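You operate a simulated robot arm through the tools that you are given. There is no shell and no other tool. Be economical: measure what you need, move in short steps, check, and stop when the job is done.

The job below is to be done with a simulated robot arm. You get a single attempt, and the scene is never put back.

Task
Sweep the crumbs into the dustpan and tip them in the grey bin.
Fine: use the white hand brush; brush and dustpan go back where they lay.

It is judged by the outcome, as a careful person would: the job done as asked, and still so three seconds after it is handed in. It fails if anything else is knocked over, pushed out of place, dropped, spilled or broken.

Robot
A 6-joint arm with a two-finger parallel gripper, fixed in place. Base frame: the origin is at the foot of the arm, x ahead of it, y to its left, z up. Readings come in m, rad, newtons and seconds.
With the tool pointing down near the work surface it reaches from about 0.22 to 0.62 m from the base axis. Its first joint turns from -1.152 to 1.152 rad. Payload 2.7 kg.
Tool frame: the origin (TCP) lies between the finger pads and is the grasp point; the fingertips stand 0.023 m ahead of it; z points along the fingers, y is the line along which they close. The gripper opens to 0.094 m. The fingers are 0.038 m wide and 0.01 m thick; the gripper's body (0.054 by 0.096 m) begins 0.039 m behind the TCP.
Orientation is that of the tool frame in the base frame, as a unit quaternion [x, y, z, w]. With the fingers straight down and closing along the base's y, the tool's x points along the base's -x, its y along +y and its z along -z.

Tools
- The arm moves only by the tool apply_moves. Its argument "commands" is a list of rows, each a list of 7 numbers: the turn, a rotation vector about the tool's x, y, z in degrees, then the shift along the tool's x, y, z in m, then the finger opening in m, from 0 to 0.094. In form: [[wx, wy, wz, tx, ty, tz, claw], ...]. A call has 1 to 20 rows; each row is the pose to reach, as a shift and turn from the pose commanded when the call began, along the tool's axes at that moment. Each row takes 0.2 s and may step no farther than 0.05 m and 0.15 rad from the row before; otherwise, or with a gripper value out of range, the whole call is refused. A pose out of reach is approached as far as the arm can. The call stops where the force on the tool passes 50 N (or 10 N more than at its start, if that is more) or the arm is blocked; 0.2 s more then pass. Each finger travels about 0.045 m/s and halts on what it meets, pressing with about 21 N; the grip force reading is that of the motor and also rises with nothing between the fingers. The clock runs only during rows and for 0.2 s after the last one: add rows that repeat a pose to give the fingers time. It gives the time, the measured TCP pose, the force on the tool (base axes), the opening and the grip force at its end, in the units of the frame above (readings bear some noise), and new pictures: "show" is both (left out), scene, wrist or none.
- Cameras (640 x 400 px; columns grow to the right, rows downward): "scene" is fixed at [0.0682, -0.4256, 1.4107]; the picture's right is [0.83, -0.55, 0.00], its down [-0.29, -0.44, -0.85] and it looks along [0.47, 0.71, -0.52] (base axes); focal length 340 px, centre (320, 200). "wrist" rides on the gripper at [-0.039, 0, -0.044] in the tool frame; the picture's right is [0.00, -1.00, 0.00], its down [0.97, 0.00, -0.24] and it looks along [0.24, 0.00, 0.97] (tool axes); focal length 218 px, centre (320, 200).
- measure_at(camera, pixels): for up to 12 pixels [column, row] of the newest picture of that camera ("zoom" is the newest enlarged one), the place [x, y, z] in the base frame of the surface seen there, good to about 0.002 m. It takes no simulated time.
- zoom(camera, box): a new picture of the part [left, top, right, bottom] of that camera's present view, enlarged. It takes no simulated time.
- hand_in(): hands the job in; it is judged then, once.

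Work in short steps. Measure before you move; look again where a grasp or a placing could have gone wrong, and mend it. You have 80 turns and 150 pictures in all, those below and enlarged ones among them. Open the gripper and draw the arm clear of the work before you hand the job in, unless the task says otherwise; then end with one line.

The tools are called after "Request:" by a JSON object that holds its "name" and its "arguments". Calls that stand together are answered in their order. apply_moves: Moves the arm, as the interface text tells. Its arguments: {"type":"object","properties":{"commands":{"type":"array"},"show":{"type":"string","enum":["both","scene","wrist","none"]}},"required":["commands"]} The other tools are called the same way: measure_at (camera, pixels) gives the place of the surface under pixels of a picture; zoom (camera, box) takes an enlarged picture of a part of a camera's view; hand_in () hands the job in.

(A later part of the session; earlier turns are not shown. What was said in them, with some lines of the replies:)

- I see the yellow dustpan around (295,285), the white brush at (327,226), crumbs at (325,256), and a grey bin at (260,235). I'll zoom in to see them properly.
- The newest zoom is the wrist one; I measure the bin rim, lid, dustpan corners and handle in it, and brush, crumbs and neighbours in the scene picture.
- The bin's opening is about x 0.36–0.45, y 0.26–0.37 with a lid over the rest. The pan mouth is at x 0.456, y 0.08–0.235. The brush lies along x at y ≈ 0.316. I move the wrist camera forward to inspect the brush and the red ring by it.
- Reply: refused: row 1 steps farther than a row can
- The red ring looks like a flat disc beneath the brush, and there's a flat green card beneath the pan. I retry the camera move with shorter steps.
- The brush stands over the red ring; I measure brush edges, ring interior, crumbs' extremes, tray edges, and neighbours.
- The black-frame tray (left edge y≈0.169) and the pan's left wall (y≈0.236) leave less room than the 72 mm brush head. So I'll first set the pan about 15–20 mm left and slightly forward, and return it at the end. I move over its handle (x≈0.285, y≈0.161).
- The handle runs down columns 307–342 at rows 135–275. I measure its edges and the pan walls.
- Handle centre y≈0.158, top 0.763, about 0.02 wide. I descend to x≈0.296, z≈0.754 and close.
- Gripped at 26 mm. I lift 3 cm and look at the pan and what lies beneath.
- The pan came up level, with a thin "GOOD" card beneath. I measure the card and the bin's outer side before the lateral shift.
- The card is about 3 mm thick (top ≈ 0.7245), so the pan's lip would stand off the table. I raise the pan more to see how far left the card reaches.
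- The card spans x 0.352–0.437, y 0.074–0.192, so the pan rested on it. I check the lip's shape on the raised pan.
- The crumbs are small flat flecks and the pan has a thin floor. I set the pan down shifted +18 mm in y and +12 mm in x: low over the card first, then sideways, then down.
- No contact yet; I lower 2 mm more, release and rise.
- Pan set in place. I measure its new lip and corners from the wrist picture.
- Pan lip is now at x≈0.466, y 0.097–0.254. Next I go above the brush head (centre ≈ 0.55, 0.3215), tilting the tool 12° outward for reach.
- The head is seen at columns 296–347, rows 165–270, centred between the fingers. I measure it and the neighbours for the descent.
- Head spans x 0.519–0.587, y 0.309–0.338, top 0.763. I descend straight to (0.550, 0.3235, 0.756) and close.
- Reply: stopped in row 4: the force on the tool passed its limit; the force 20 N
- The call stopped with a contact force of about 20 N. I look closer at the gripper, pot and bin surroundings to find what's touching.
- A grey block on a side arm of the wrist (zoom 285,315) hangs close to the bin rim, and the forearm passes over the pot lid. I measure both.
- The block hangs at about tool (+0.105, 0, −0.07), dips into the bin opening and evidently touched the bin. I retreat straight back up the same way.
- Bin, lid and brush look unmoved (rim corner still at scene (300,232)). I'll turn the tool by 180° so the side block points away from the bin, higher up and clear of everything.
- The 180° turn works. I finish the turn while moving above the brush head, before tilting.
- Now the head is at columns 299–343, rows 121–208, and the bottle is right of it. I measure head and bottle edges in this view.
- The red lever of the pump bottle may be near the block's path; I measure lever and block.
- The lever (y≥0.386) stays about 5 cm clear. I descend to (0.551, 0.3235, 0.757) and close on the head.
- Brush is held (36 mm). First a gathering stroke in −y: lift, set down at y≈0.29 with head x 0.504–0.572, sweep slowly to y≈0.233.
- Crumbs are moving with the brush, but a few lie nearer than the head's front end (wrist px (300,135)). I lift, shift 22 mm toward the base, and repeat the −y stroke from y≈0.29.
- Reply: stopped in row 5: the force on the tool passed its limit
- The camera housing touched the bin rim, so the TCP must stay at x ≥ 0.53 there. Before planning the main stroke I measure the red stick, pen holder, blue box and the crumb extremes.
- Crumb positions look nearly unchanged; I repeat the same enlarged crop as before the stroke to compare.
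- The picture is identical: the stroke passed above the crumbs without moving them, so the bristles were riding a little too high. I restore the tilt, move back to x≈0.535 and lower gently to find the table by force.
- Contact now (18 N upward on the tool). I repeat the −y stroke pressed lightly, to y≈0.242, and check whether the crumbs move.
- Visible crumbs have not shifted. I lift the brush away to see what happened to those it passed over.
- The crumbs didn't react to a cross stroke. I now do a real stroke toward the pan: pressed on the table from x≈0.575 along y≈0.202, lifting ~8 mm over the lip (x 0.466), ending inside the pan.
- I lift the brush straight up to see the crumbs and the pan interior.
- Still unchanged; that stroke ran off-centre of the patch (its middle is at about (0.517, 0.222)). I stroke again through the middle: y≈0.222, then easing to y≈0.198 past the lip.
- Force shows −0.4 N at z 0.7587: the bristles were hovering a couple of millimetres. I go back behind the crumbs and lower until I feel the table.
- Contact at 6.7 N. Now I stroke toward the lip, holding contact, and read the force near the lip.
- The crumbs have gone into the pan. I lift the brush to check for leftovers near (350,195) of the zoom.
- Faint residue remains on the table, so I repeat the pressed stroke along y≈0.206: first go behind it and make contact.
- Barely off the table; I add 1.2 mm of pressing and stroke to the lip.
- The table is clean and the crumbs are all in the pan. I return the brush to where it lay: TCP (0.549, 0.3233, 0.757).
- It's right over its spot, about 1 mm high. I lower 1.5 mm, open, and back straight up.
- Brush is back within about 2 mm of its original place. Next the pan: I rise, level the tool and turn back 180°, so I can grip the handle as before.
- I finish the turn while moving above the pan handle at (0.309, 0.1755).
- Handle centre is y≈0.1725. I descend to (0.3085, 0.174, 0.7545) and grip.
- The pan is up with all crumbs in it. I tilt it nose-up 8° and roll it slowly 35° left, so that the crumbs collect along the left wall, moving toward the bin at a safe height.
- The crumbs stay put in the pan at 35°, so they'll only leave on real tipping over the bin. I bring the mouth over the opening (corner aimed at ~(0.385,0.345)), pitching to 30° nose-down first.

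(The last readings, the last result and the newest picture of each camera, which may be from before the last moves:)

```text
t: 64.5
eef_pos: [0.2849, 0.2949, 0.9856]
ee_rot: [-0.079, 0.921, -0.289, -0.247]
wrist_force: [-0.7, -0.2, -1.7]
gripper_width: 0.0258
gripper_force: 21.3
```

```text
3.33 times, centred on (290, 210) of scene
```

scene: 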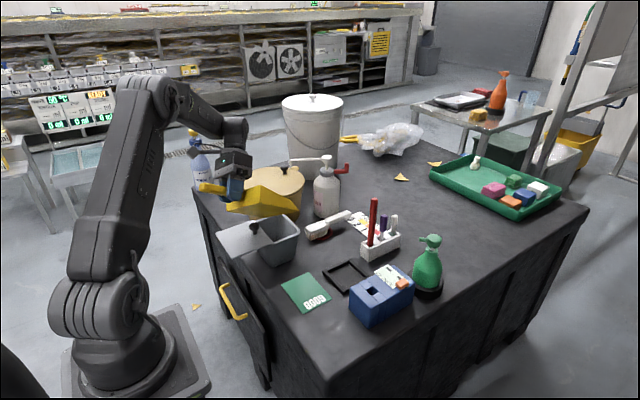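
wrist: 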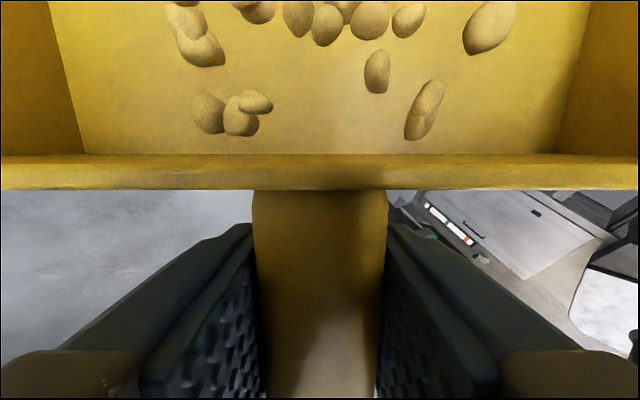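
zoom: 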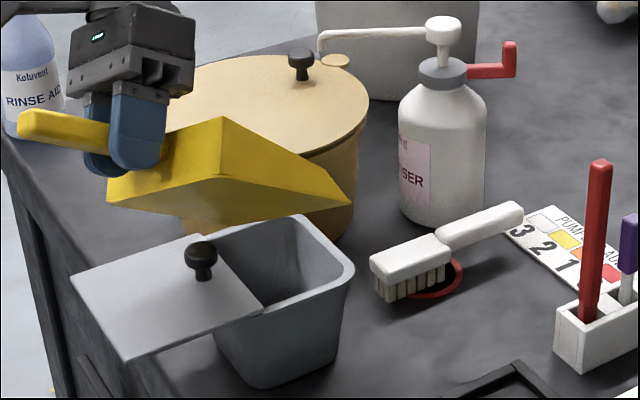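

Geometry matches the prediction (right lip corner at scene (299,211)). I continue to 45° nose-down, shifting so the lip stays over the opening.

Request:
{"name": "apply_moves", "arguments": {"commands": [[0, 4.1, -2.87, -0.0078, -0.0056, -0.0098, 0.01], [0, 8.2, -5.73, -0.0155, -0.0113, -0.0195, 0.01], [0, 12.3, -8.6, -0.0233, -0.0169, -0.0293, 0.01], [0, 12.3, -8.6, -0.0233, -0.0169, -0.0293, 0.01], [0, 12.3, -8.6, -0.0233, -0.0169, -0.0293, 0.01], [0, 12.3, -8.6, -0.0233, -0.0169, -0.0293, 0.01]], "show": "both"}}

Request:
{"name": "zoom", "arguments": {"camera": "scene", "box": [210, 150, 370, 270]}}

```text
t: 65.9
eef_pos: [0.3103, 0.2887, 0.9935]
ee_rot: [-0.115, 0.882, -0.277, -0.363]
wrist_force: [-0.2, 0.2, -1.4]
gripper_width: 0.0258
gripper_force: 21.0
out of reach, approached as far as the arm can: row 3, 4, 5, 6
```

scene: 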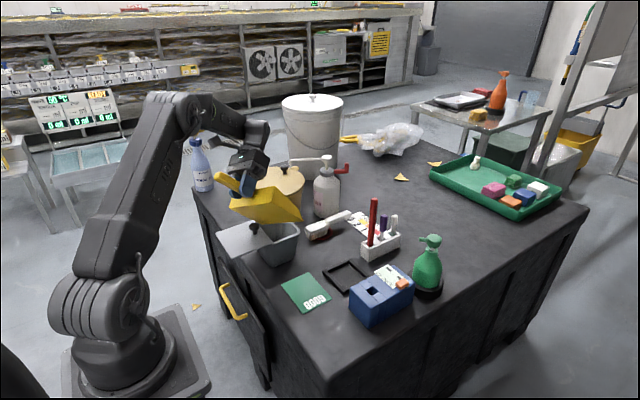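
wrist: 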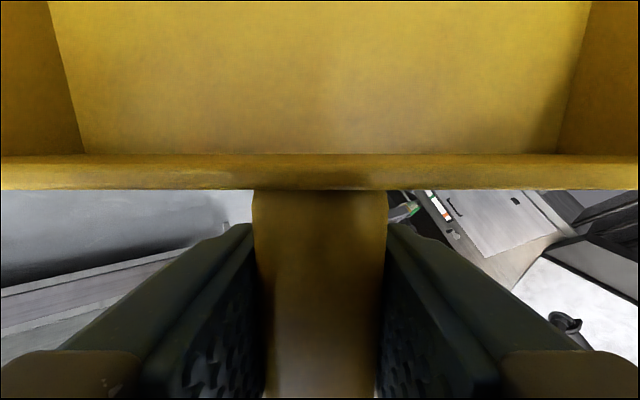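

```text
3.33 times, centred on (290, 210) of scene
```

zoom: 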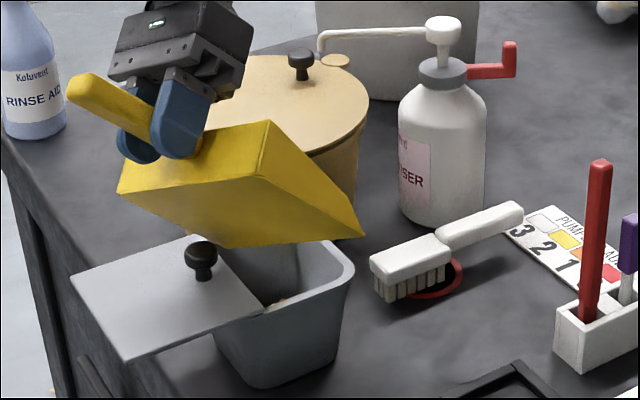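

The pan is empty and yellow bits show inside the bin (zoom (278,302)). I untilt the pan the same way back to level pitch.

Request:
{"name": "apply_moves", "arguments": {"commands": [[0, -6.15, 4.3, 0.0069, 0.0098, 0.0167, 0.01], [0, -12.3, 8.6, 0.0138, 0.0197, 0.0333, 0.01], [0, -17.2, 12.0, 0.0173, 0.0116, 0.0326, 0.01], [0, -23.8, 16.6, 0.0207, 0.0035, 0.032, 0.01], [0, -30.4, 21.2, 0.0242, -0.0047, 0.0313, 0.01], [0, -36.9, 25.8, 0.0276, -0.0128, 0.0306, 0.01], [0, -36.9, 25.8, 0.0276, -0.0128, 0.0306, 0.01]], "show": "scene"}}

Request:
{"name": "zoom", "arguments": {"camera": "scene", "box": [210, 180, 350, 270]}}

```text
t: 67.5
eef_pos: [0.2782, 0.26, 0.9989]
ee_rot: [0.0, 0.954, -0.3, 0.001]
wrist_force: [0.8, 0.4, -0.2]
gripper_width: 0.0257
gripper_force: 21.1
```

scene: 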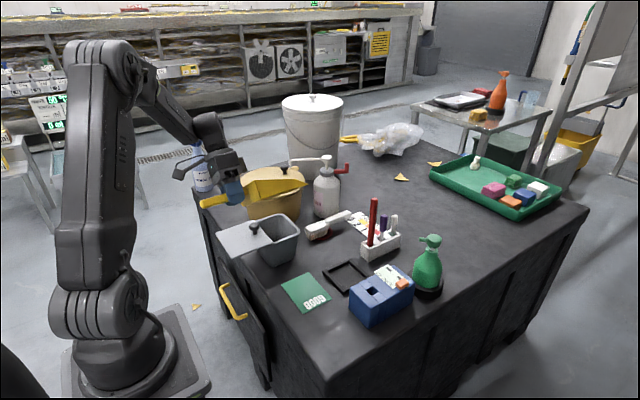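

```text
4.44 times, centred on (280, 225) of scene
```

zoom: 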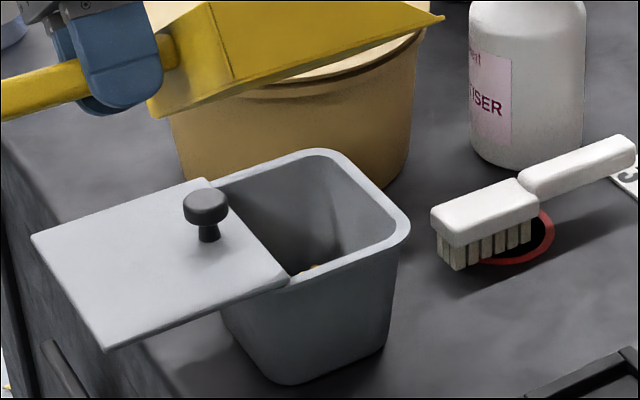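

Crumbs are in the bin. I roll the pan level and bring it above its original place.

Request:
{"name": "apply_moves", "arguments": {"commands": [[-7, 0, 0, -0.0042, -0.0144, 0.015, 0.01], [-14, 0, 0, -0.0084, -0.0288, 0.03, 0.01], [-21, 0, 0, -0.0126, -0.0432, 0.045, 0.01], [-28, 0, 0, -0.0168, -0.0576, 0.06, 0.01], [-34.9, 0, 0, -0.021, -0.072, 0.0749, 0.01], [-34.9, 0, 0, -0.021, -0.072, 0.0749, 0.01]], "show": "both"}}

Request:
{"name": "measure_at", "arguments": {"camera": "wrist", "pixels": [[320, 160], [320, 185], [100, 160], [540, 160], [258, 220], [382, 220], [320, 60]]}}

Request:
{"name": "zoom", "arguments": {"camera": "scene", "box": [210, 180, 350, 270]}}

```text
t: 68.9
eef_pos: [0.3009, 0.1596, 0.9771]
ee_rot: [0.0, 1.0, 0.0, 0.0]
wrist_force: [0.5, -1.0, -1.5]
gripper_width: 0.0259
gripper_force: 21.2
```

scene: 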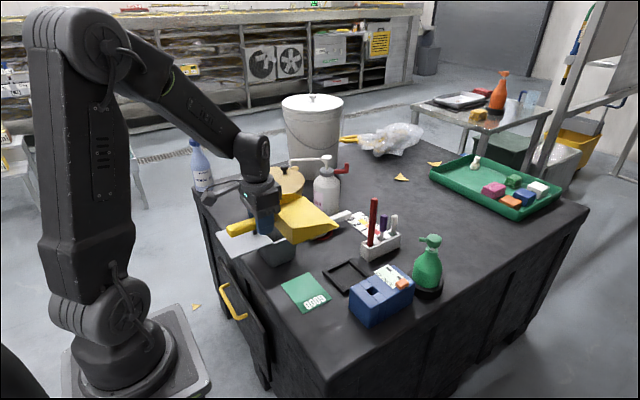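
wrist: 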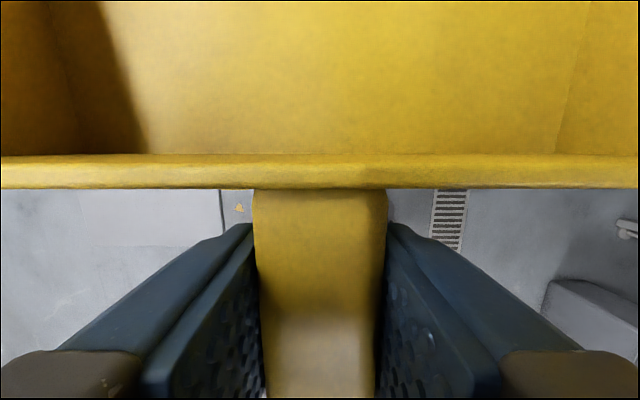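

```text
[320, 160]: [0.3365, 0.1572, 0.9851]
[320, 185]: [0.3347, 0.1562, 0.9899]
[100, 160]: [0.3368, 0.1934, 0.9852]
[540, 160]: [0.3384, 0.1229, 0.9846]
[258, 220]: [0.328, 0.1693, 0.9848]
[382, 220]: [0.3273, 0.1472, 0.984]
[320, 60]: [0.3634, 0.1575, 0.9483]
```

```text
4.44 times, centred on (280, 225) of scene
```

zoom: 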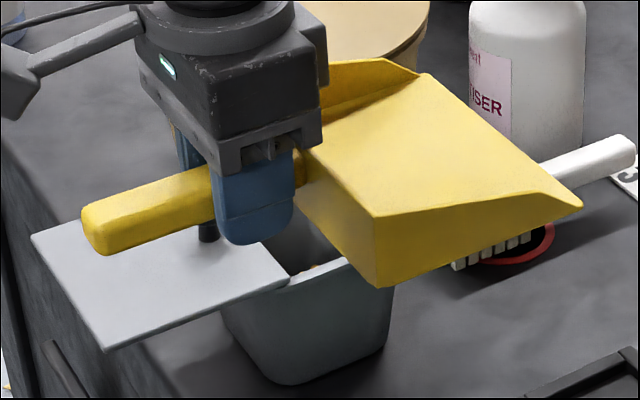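

The pan's rear wall (x≈0.335) already lines up with its original x. I lower it onto the card at y≈0.158.

Request:
{"name": "apply_moves", "arguments": {"commands": [[0, 0, 0, 0, -0.001, 0.045, 0.01], [0, 0, 0, 0, -0.001, 0.09, 0.01], [0, 0, 0, 0, -0.001, 0.135, 0.01], [0, 0, 0, 0, -0.001, 0.175, 0.01], [0, 0, 0, 0, -0.001, 0.205, 0.01], [0, 0, 0, 0, -0.001, 0.218, 0.01], [0, 0, 0, 0, -0.001, 0.2225, 0.01], [0, 0, 0, 0, -0.001, 0.2225, 0.01]], "show": "scene"}}

Request:
{"name": "zoom", "arguments": {"camera": "scene", "box": [210, 230, 350, 317]}}

```text
t: 70.7
eef_pos: [0.3011, 0.1575, 0.7541]
ee_rot: [-0.001, 1.0, 0.0, 0.001]
wrist_force: [1.0, 0.3, -2.2]
gripper_width: 0.0257
gripper_force: 21.2
```

scene: 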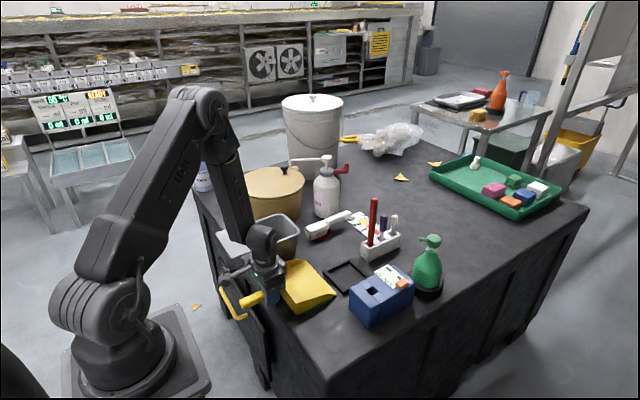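

```text
4.57 times, centred on (280, 274) of scene
```

zoom: 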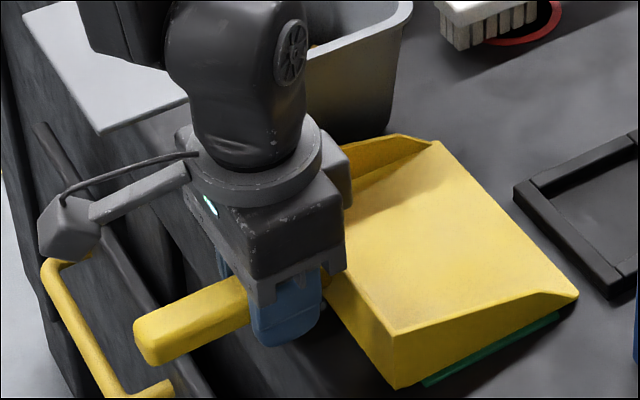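

Compared with the original crop, the pan seems a few mm to the right (−y). I measure its corners before releasing.

Request:
{"name": "measure_at", "arguments": {"camera": "zoom", "pixels": [[395, 330], [574, 296], [435, 143], [480, 200], [480, 250], [397, 386], [140, 335], [400, 136]]}}

Request:
{"name": "zoom", "arguments": {"camera": "wrist", "box": [0, 0, 640, 400]}}

Request:
{"name": "measure_at", "arguments": {"camera": "wrist", "pixels": [[258, 220], [382, 220], [320, 180]]}}

```text
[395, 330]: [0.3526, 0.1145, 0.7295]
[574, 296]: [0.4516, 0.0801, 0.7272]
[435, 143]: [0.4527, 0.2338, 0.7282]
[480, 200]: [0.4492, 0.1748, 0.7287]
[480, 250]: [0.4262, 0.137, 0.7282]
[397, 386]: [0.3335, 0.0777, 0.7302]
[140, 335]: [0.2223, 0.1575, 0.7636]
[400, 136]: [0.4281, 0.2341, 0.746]
```

```text
1.00 times, centred on (320, 200) of wrist
```

zoom: 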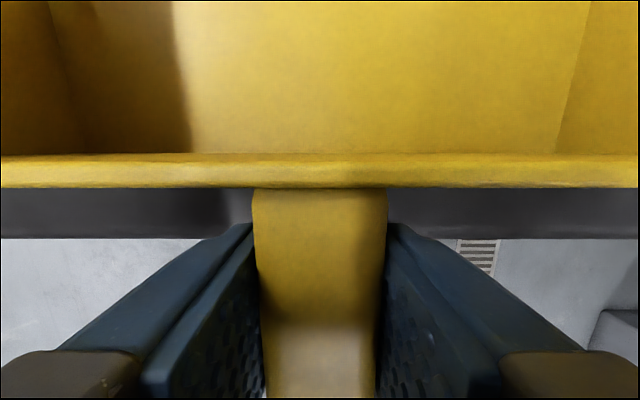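

```text
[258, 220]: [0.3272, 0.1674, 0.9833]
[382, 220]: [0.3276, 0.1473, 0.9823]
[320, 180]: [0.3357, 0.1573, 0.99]
```

It's about 2 mm off in y. I nudge +2 mm with a tiny lift, lower, release and rise.

Request:
{"name": "apply_moves", "arguments": {"commands": [[0, 0, 0, 0, 0, -0.002, 0.01], [0, 0, 0, 0.0005, 0.0022, -0.002, 0.01], [0, 0, 0, 0.0005, 0.0022, 0.0005, 0.01], [0, 0, 0, 0.0005, 0.0022, 0.001, 0.01], [0, 0, 0, 0.0005, 0.0022, 0.001, 0.03], [0, 0, 0, 0.0005, 0.0022, 0.001, 0.05], [0, 0, 0, 0.0005, 0.0022, 0.001, 0.06], [0, 0, 0, 0.0005, 0.0022, 0.001, 0.06], [0, 0, 0, 0.0005, 0.0022, -0.03, 0.06], [0, 0, 0, 0.0005, 0.0022, -0.07, 0.06], [0, 0, 0, 0.0005, 0.0022, -0.11, 0.06], [0, 0, 0, 0.0005, 0.0022, -0.15, 0.06], [0, 0, 0, 0.02, 0.0022, -0.19, 0.06], [0, 0, 0, 0.04, 0.0022, -0.23, 0.06], [0, 0, 0, 0.06, 0.0022, -0.27, 0.06], [0, 0, 0, 0.06, 0.0022, -0.27, 0.06]], "show": "both"}}

Request:
{"name": "zoom", "arguments": {"camera": "scene", "box": [210, 180, 450, 330]}}

Request:
{"name": "zoom", "arguments": {"camera": "scene", "box": [210, 240, 350, 327]}}

```text
t: 74.1
eef_pos: [0.2385, 0.1594, 1.025]
ee_rot: [0.0, 1.0, -0.001, 0.001]
wrist_force: [0.8, 0.2, -0.8]
gripper_width: 0.0601
gripper_force: 0.1
```

scene: 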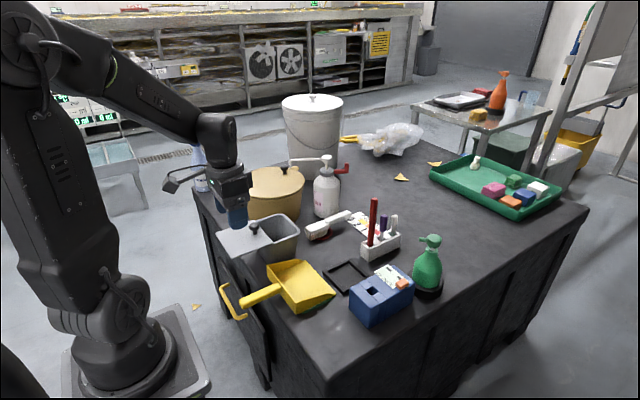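
wrist: 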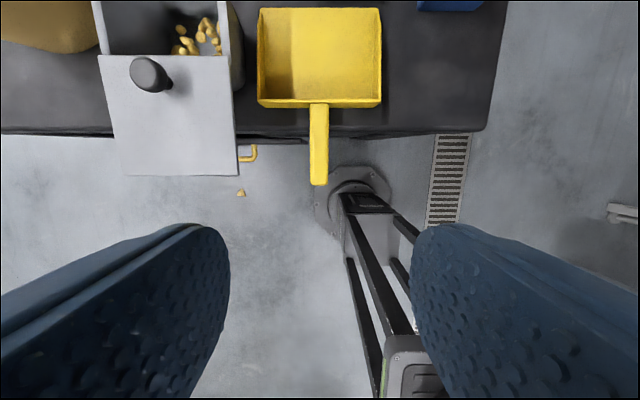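

```text
2.67 times, centred on (330, 255) of scene
```

zoom: 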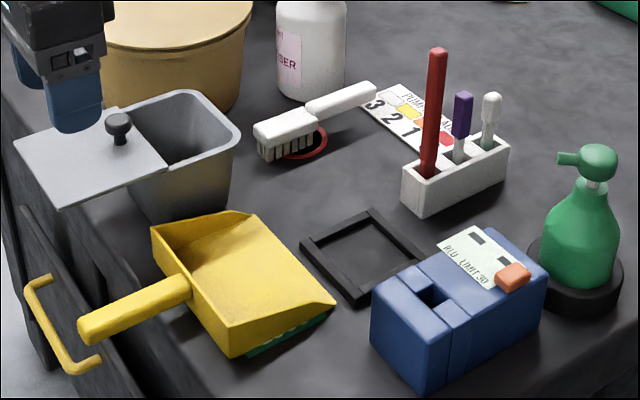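

```text
4.57 times, centred on (280, 284) of scene
```

zoom: 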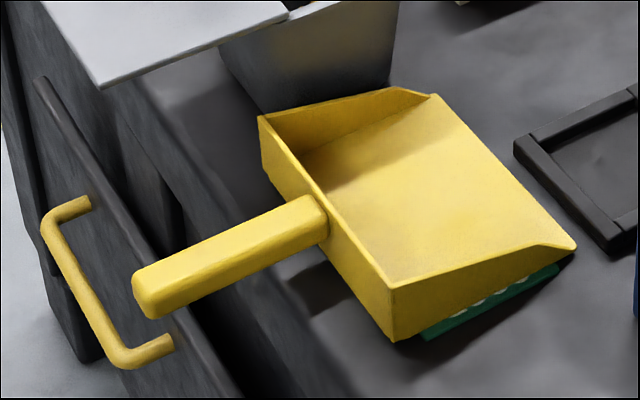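

The pan lies as at the start (within 1–2 mm, same outline against the card), and so does the brush. The crumbs are in the bin, the table is clean, and the open gripper is clear at z≈1.03. I hand the job in.

Request:
{"name": "hand_in", "arguments": {}}

```text
The job is handed in.
```

The crumbs are swept up with the white brush and tipped into the grey bin, and the brush and dustpan are back within about 2 mm of where they lay. The gripper bumped the bin twice along the way, but neither the bin nor its lid shows any sign of having moved.
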